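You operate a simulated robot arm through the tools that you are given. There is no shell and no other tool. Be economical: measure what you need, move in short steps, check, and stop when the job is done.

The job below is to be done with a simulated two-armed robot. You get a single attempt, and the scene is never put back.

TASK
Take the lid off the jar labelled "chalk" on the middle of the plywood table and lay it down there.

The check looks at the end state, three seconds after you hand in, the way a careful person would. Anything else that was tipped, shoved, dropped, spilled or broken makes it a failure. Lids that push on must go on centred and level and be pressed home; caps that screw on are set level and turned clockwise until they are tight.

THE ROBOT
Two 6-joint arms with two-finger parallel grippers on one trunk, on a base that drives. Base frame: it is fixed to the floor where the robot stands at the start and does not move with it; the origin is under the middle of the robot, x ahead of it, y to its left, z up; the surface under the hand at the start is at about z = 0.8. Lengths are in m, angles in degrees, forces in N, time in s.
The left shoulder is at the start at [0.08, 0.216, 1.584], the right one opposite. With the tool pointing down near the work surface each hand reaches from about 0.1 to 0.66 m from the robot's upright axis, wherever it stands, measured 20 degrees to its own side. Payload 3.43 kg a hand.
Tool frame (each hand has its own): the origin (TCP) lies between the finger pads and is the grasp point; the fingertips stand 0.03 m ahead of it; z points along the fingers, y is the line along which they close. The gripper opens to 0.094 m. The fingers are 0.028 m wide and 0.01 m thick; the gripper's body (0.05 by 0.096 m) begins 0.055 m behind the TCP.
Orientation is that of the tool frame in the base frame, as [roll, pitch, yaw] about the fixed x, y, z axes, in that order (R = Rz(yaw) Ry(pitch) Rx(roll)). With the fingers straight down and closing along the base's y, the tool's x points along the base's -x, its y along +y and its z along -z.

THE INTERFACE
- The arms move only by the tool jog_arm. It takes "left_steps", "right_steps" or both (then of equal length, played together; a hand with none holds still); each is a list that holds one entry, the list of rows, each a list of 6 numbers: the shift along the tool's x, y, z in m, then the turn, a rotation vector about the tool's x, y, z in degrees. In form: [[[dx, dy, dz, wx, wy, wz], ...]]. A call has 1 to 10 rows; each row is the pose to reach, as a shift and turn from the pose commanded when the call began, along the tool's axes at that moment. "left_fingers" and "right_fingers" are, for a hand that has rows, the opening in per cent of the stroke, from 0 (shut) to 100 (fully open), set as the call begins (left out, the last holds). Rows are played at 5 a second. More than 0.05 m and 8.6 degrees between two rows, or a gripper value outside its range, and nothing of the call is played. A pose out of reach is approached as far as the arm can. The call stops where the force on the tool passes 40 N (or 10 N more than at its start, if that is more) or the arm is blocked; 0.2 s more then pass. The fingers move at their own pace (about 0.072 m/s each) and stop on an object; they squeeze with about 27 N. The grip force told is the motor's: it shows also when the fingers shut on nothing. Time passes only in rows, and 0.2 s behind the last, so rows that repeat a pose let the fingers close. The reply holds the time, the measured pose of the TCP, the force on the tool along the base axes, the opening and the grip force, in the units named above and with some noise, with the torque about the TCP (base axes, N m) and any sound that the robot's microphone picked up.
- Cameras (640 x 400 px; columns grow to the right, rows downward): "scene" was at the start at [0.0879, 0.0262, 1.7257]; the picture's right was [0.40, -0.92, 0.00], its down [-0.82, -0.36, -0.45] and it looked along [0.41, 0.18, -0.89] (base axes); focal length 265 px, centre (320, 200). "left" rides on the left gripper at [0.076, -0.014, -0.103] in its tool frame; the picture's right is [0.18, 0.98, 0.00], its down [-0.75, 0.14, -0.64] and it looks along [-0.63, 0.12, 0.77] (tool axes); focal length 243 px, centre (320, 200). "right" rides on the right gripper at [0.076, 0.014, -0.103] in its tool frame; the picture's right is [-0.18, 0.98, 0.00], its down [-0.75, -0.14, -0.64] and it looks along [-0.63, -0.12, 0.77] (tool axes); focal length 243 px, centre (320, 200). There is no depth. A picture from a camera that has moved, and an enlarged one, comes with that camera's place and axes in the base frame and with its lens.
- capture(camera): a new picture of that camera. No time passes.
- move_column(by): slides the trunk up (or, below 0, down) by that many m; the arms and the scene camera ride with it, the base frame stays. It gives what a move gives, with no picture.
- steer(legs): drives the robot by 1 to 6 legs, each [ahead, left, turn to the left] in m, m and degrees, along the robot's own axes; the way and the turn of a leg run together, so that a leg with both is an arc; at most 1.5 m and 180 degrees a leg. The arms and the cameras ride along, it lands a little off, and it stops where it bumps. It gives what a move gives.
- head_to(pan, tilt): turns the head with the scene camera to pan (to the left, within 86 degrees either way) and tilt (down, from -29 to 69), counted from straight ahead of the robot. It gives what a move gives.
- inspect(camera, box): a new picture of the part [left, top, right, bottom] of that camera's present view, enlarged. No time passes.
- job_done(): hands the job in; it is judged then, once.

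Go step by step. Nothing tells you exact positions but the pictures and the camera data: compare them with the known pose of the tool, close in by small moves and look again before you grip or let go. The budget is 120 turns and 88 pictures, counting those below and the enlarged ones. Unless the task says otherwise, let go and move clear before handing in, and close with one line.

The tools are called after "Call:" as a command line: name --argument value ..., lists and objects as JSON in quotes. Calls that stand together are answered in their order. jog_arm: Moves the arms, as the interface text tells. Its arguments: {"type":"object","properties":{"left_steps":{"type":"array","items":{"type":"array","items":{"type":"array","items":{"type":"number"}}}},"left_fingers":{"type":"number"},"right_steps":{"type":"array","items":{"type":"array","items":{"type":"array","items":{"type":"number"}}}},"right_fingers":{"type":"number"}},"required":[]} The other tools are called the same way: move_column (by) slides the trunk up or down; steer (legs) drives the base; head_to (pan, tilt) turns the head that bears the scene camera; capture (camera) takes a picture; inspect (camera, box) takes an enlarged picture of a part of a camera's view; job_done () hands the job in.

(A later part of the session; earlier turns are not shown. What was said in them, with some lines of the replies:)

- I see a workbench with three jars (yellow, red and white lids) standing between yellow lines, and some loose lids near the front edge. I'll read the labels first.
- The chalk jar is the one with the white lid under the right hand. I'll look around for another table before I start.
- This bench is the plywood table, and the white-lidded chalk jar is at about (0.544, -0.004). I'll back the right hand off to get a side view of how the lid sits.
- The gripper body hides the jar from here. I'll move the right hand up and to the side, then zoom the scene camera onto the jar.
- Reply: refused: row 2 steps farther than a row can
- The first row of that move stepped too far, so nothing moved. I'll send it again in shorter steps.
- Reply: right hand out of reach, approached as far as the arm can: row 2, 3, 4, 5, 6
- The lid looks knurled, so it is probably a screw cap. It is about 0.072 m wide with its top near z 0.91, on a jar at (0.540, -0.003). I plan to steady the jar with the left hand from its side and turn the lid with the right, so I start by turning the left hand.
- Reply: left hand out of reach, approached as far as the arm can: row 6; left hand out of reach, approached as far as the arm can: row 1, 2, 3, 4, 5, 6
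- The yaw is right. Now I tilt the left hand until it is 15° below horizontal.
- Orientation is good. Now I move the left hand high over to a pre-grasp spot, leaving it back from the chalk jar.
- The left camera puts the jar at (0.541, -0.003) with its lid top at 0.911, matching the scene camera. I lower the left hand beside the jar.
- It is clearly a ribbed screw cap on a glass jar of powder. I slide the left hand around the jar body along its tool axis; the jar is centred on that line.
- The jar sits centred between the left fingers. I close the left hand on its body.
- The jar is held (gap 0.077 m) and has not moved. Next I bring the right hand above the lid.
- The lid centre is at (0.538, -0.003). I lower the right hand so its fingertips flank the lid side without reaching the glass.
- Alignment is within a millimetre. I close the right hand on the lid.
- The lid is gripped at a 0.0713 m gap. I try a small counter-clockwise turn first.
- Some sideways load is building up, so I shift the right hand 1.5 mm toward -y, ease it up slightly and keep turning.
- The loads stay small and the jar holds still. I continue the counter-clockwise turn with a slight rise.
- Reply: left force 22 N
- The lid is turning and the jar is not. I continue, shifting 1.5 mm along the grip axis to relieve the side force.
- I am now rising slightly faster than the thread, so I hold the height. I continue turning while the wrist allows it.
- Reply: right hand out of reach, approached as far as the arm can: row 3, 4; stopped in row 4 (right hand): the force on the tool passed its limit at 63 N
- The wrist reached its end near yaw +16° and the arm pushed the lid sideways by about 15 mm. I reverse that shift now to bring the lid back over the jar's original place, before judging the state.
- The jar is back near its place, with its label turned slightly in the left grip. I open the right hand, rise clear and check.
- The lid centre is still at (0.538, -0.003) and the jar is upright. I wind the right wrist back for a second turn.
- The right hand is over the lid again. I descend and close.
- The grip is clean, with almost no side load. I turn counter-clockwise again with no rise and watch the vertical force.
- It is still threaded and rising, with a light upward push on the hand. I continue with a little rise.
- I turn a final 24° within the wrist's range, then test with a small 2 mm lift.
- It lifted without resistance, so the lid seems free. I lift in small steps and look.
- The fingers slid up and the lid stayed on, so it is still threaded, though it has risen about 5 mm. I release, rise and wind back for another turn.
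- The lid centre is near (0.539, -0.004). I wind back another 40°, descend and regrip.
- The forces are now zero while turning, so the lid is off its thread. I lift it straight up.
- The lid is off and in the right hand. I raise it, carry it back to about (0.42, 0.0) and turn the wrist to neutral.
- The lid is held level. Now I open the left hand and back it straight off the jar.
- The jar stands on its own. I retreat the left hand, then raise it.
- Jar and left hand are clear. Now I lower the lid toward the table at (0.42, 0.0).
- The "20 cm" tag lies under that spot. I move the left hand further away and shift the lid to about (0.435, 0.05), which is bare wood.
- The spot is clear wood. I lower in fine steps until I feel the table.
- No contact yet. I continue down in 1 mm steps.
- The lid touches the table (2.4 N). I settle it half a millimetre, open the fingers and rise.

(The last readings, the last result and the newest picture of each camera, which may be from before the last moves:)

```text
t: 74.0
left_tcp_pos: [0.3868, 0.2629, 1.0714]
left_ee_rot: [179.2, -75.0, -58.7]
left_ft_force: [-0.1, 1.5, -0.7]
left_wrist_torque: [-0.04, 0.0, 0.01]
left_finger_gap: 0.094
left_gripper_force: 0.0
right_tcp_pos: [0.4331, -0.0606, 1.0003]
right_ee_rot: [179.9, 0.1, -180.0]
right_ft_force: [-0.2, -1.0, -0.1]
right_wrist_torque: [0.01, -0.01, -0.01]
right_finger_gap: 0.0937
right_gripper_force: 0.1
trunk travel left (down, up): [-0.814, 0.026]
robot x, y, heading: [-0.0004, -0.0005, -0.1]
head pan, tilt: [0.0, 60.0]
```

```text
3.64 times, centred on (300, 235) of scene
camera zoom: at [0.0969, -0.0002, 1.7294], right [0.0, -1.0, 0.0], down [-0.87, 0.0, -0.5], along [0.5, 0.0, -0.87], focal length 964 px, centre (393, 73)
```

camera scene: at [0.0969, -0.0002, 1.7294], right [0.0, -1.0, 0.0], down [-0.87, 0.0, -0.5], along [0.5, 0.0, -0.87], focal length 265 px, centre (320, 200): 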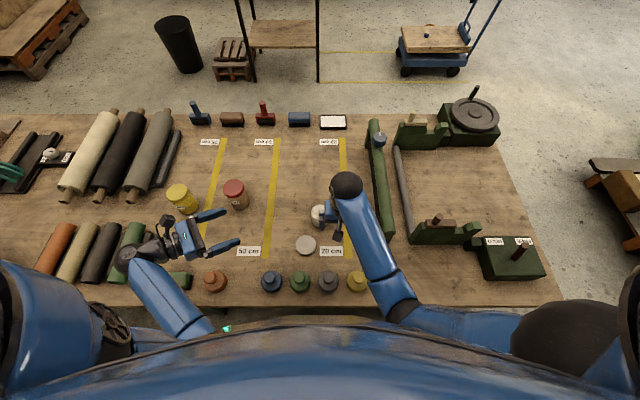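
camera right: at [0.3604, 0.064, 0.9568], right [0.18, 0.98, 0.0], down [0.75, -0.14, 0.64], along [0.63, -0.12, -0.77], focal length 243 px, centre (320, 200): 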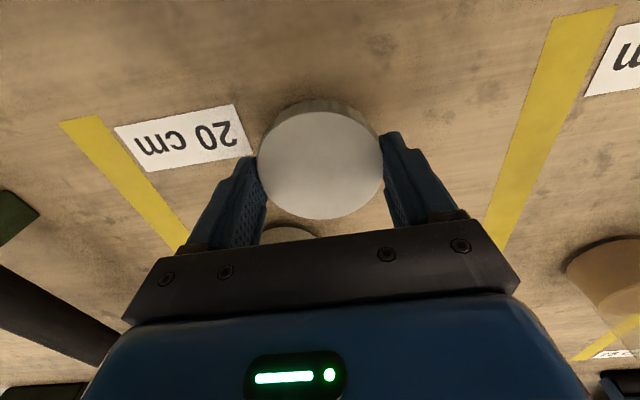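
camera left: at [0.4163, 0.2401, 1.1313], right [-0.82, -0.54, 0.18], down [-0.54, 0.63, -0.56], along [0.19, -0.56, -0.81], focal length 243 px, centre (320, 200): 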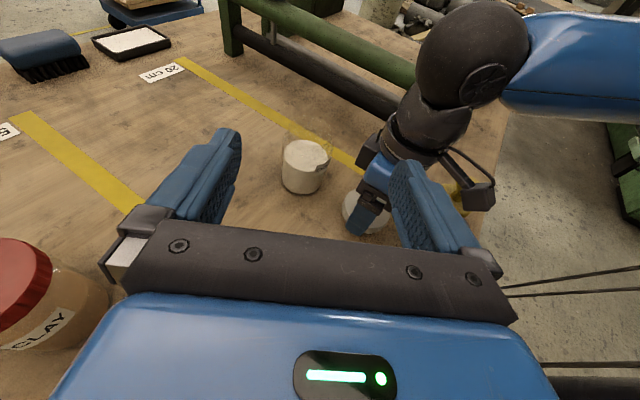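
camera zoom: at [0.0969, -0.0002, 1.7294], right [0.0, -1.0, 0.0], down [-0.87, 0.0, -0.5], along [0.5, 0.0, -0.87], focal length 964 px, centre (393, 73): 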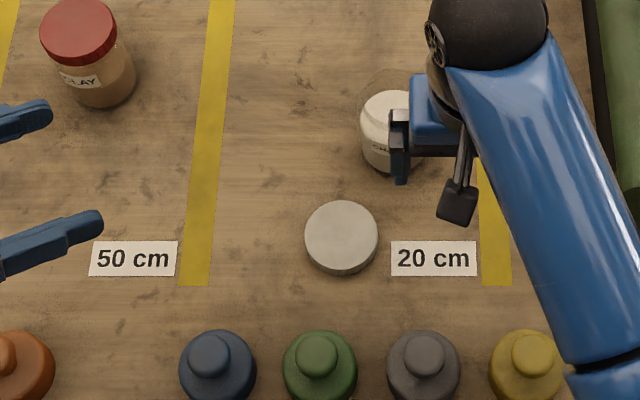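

The lid lies flat on bare wood beside the jar. I move the right hand further aside for a final check of the jar.

Call:
jog_arm --right_steps '[[[0.03, -0.02, 0, 0, 0, 0], [0.06, -0.05, 0, 0, 0, 0], [0.08, -0.09, 0, 0, 0, 0], [0.08, -0.09, 0, 0, 0, 0]]]'

Call:
inspect --camera "scene" --box '[240, 170, 400, 300]'

```text
t: 75.0
left_tcp_pos: [0.388, 0.2653, 1.0706]
left_ee_rot: [179.0, -75.0, -58.4]
left_ft_force: [-0.2, -0.8, -0.3]
left_wrist_torque: [0.01, 0.04, -0.01]
left_finger_gap: 0.0938
left_gripper_force: 0.1
right_tcp_pos: [0.3573, -0.151, 1.0003]
right_ee_rot: [180.0, 0.0, -179.9]
right_ft_force: [0.4, -0.1, -0.2]
right_wrist_torque: [0.02, 0.01, -0.02]
right_finger_gap: 0.094
right_gripper_force: 0.0
trunk travel left (down, up): [-0.814, 0.026]
robot x, y, heading: [0.0006, -0.0007, 0.1]
head pan, tilt: [0.0, 60.0]
```

```text
3.08 times, centred on (320, 235) of scene
camera zoom: at [0.0979, 0.0021, 1.7293], right [0.0, -1.0, 0.0], down [-0.87, 0.0, -0.5], along [0.5, 0.0, -0.87], focal length 816 px, centre (320, 92)
```

zoom: 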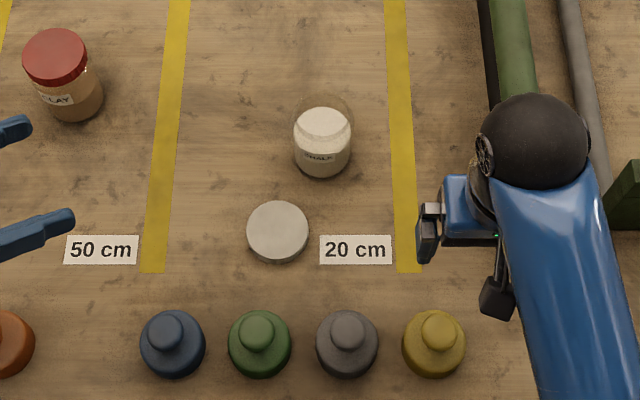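

The jar stands upright and open with its chalk inside, the lid lies flat beside it, and nothing else has moved. Both hands are clear, so I hand in.

Call:
job_done

```text
The job is handed in.
```

I unscrewed the lid of the chalk jar and laid it flat on the table, about 12 cm from the open jar. During unscrewing the wrist hit its limit and pushed the jar about 15 mm sideways. I brought it back to its original spot, upright, with its label turned slightly.
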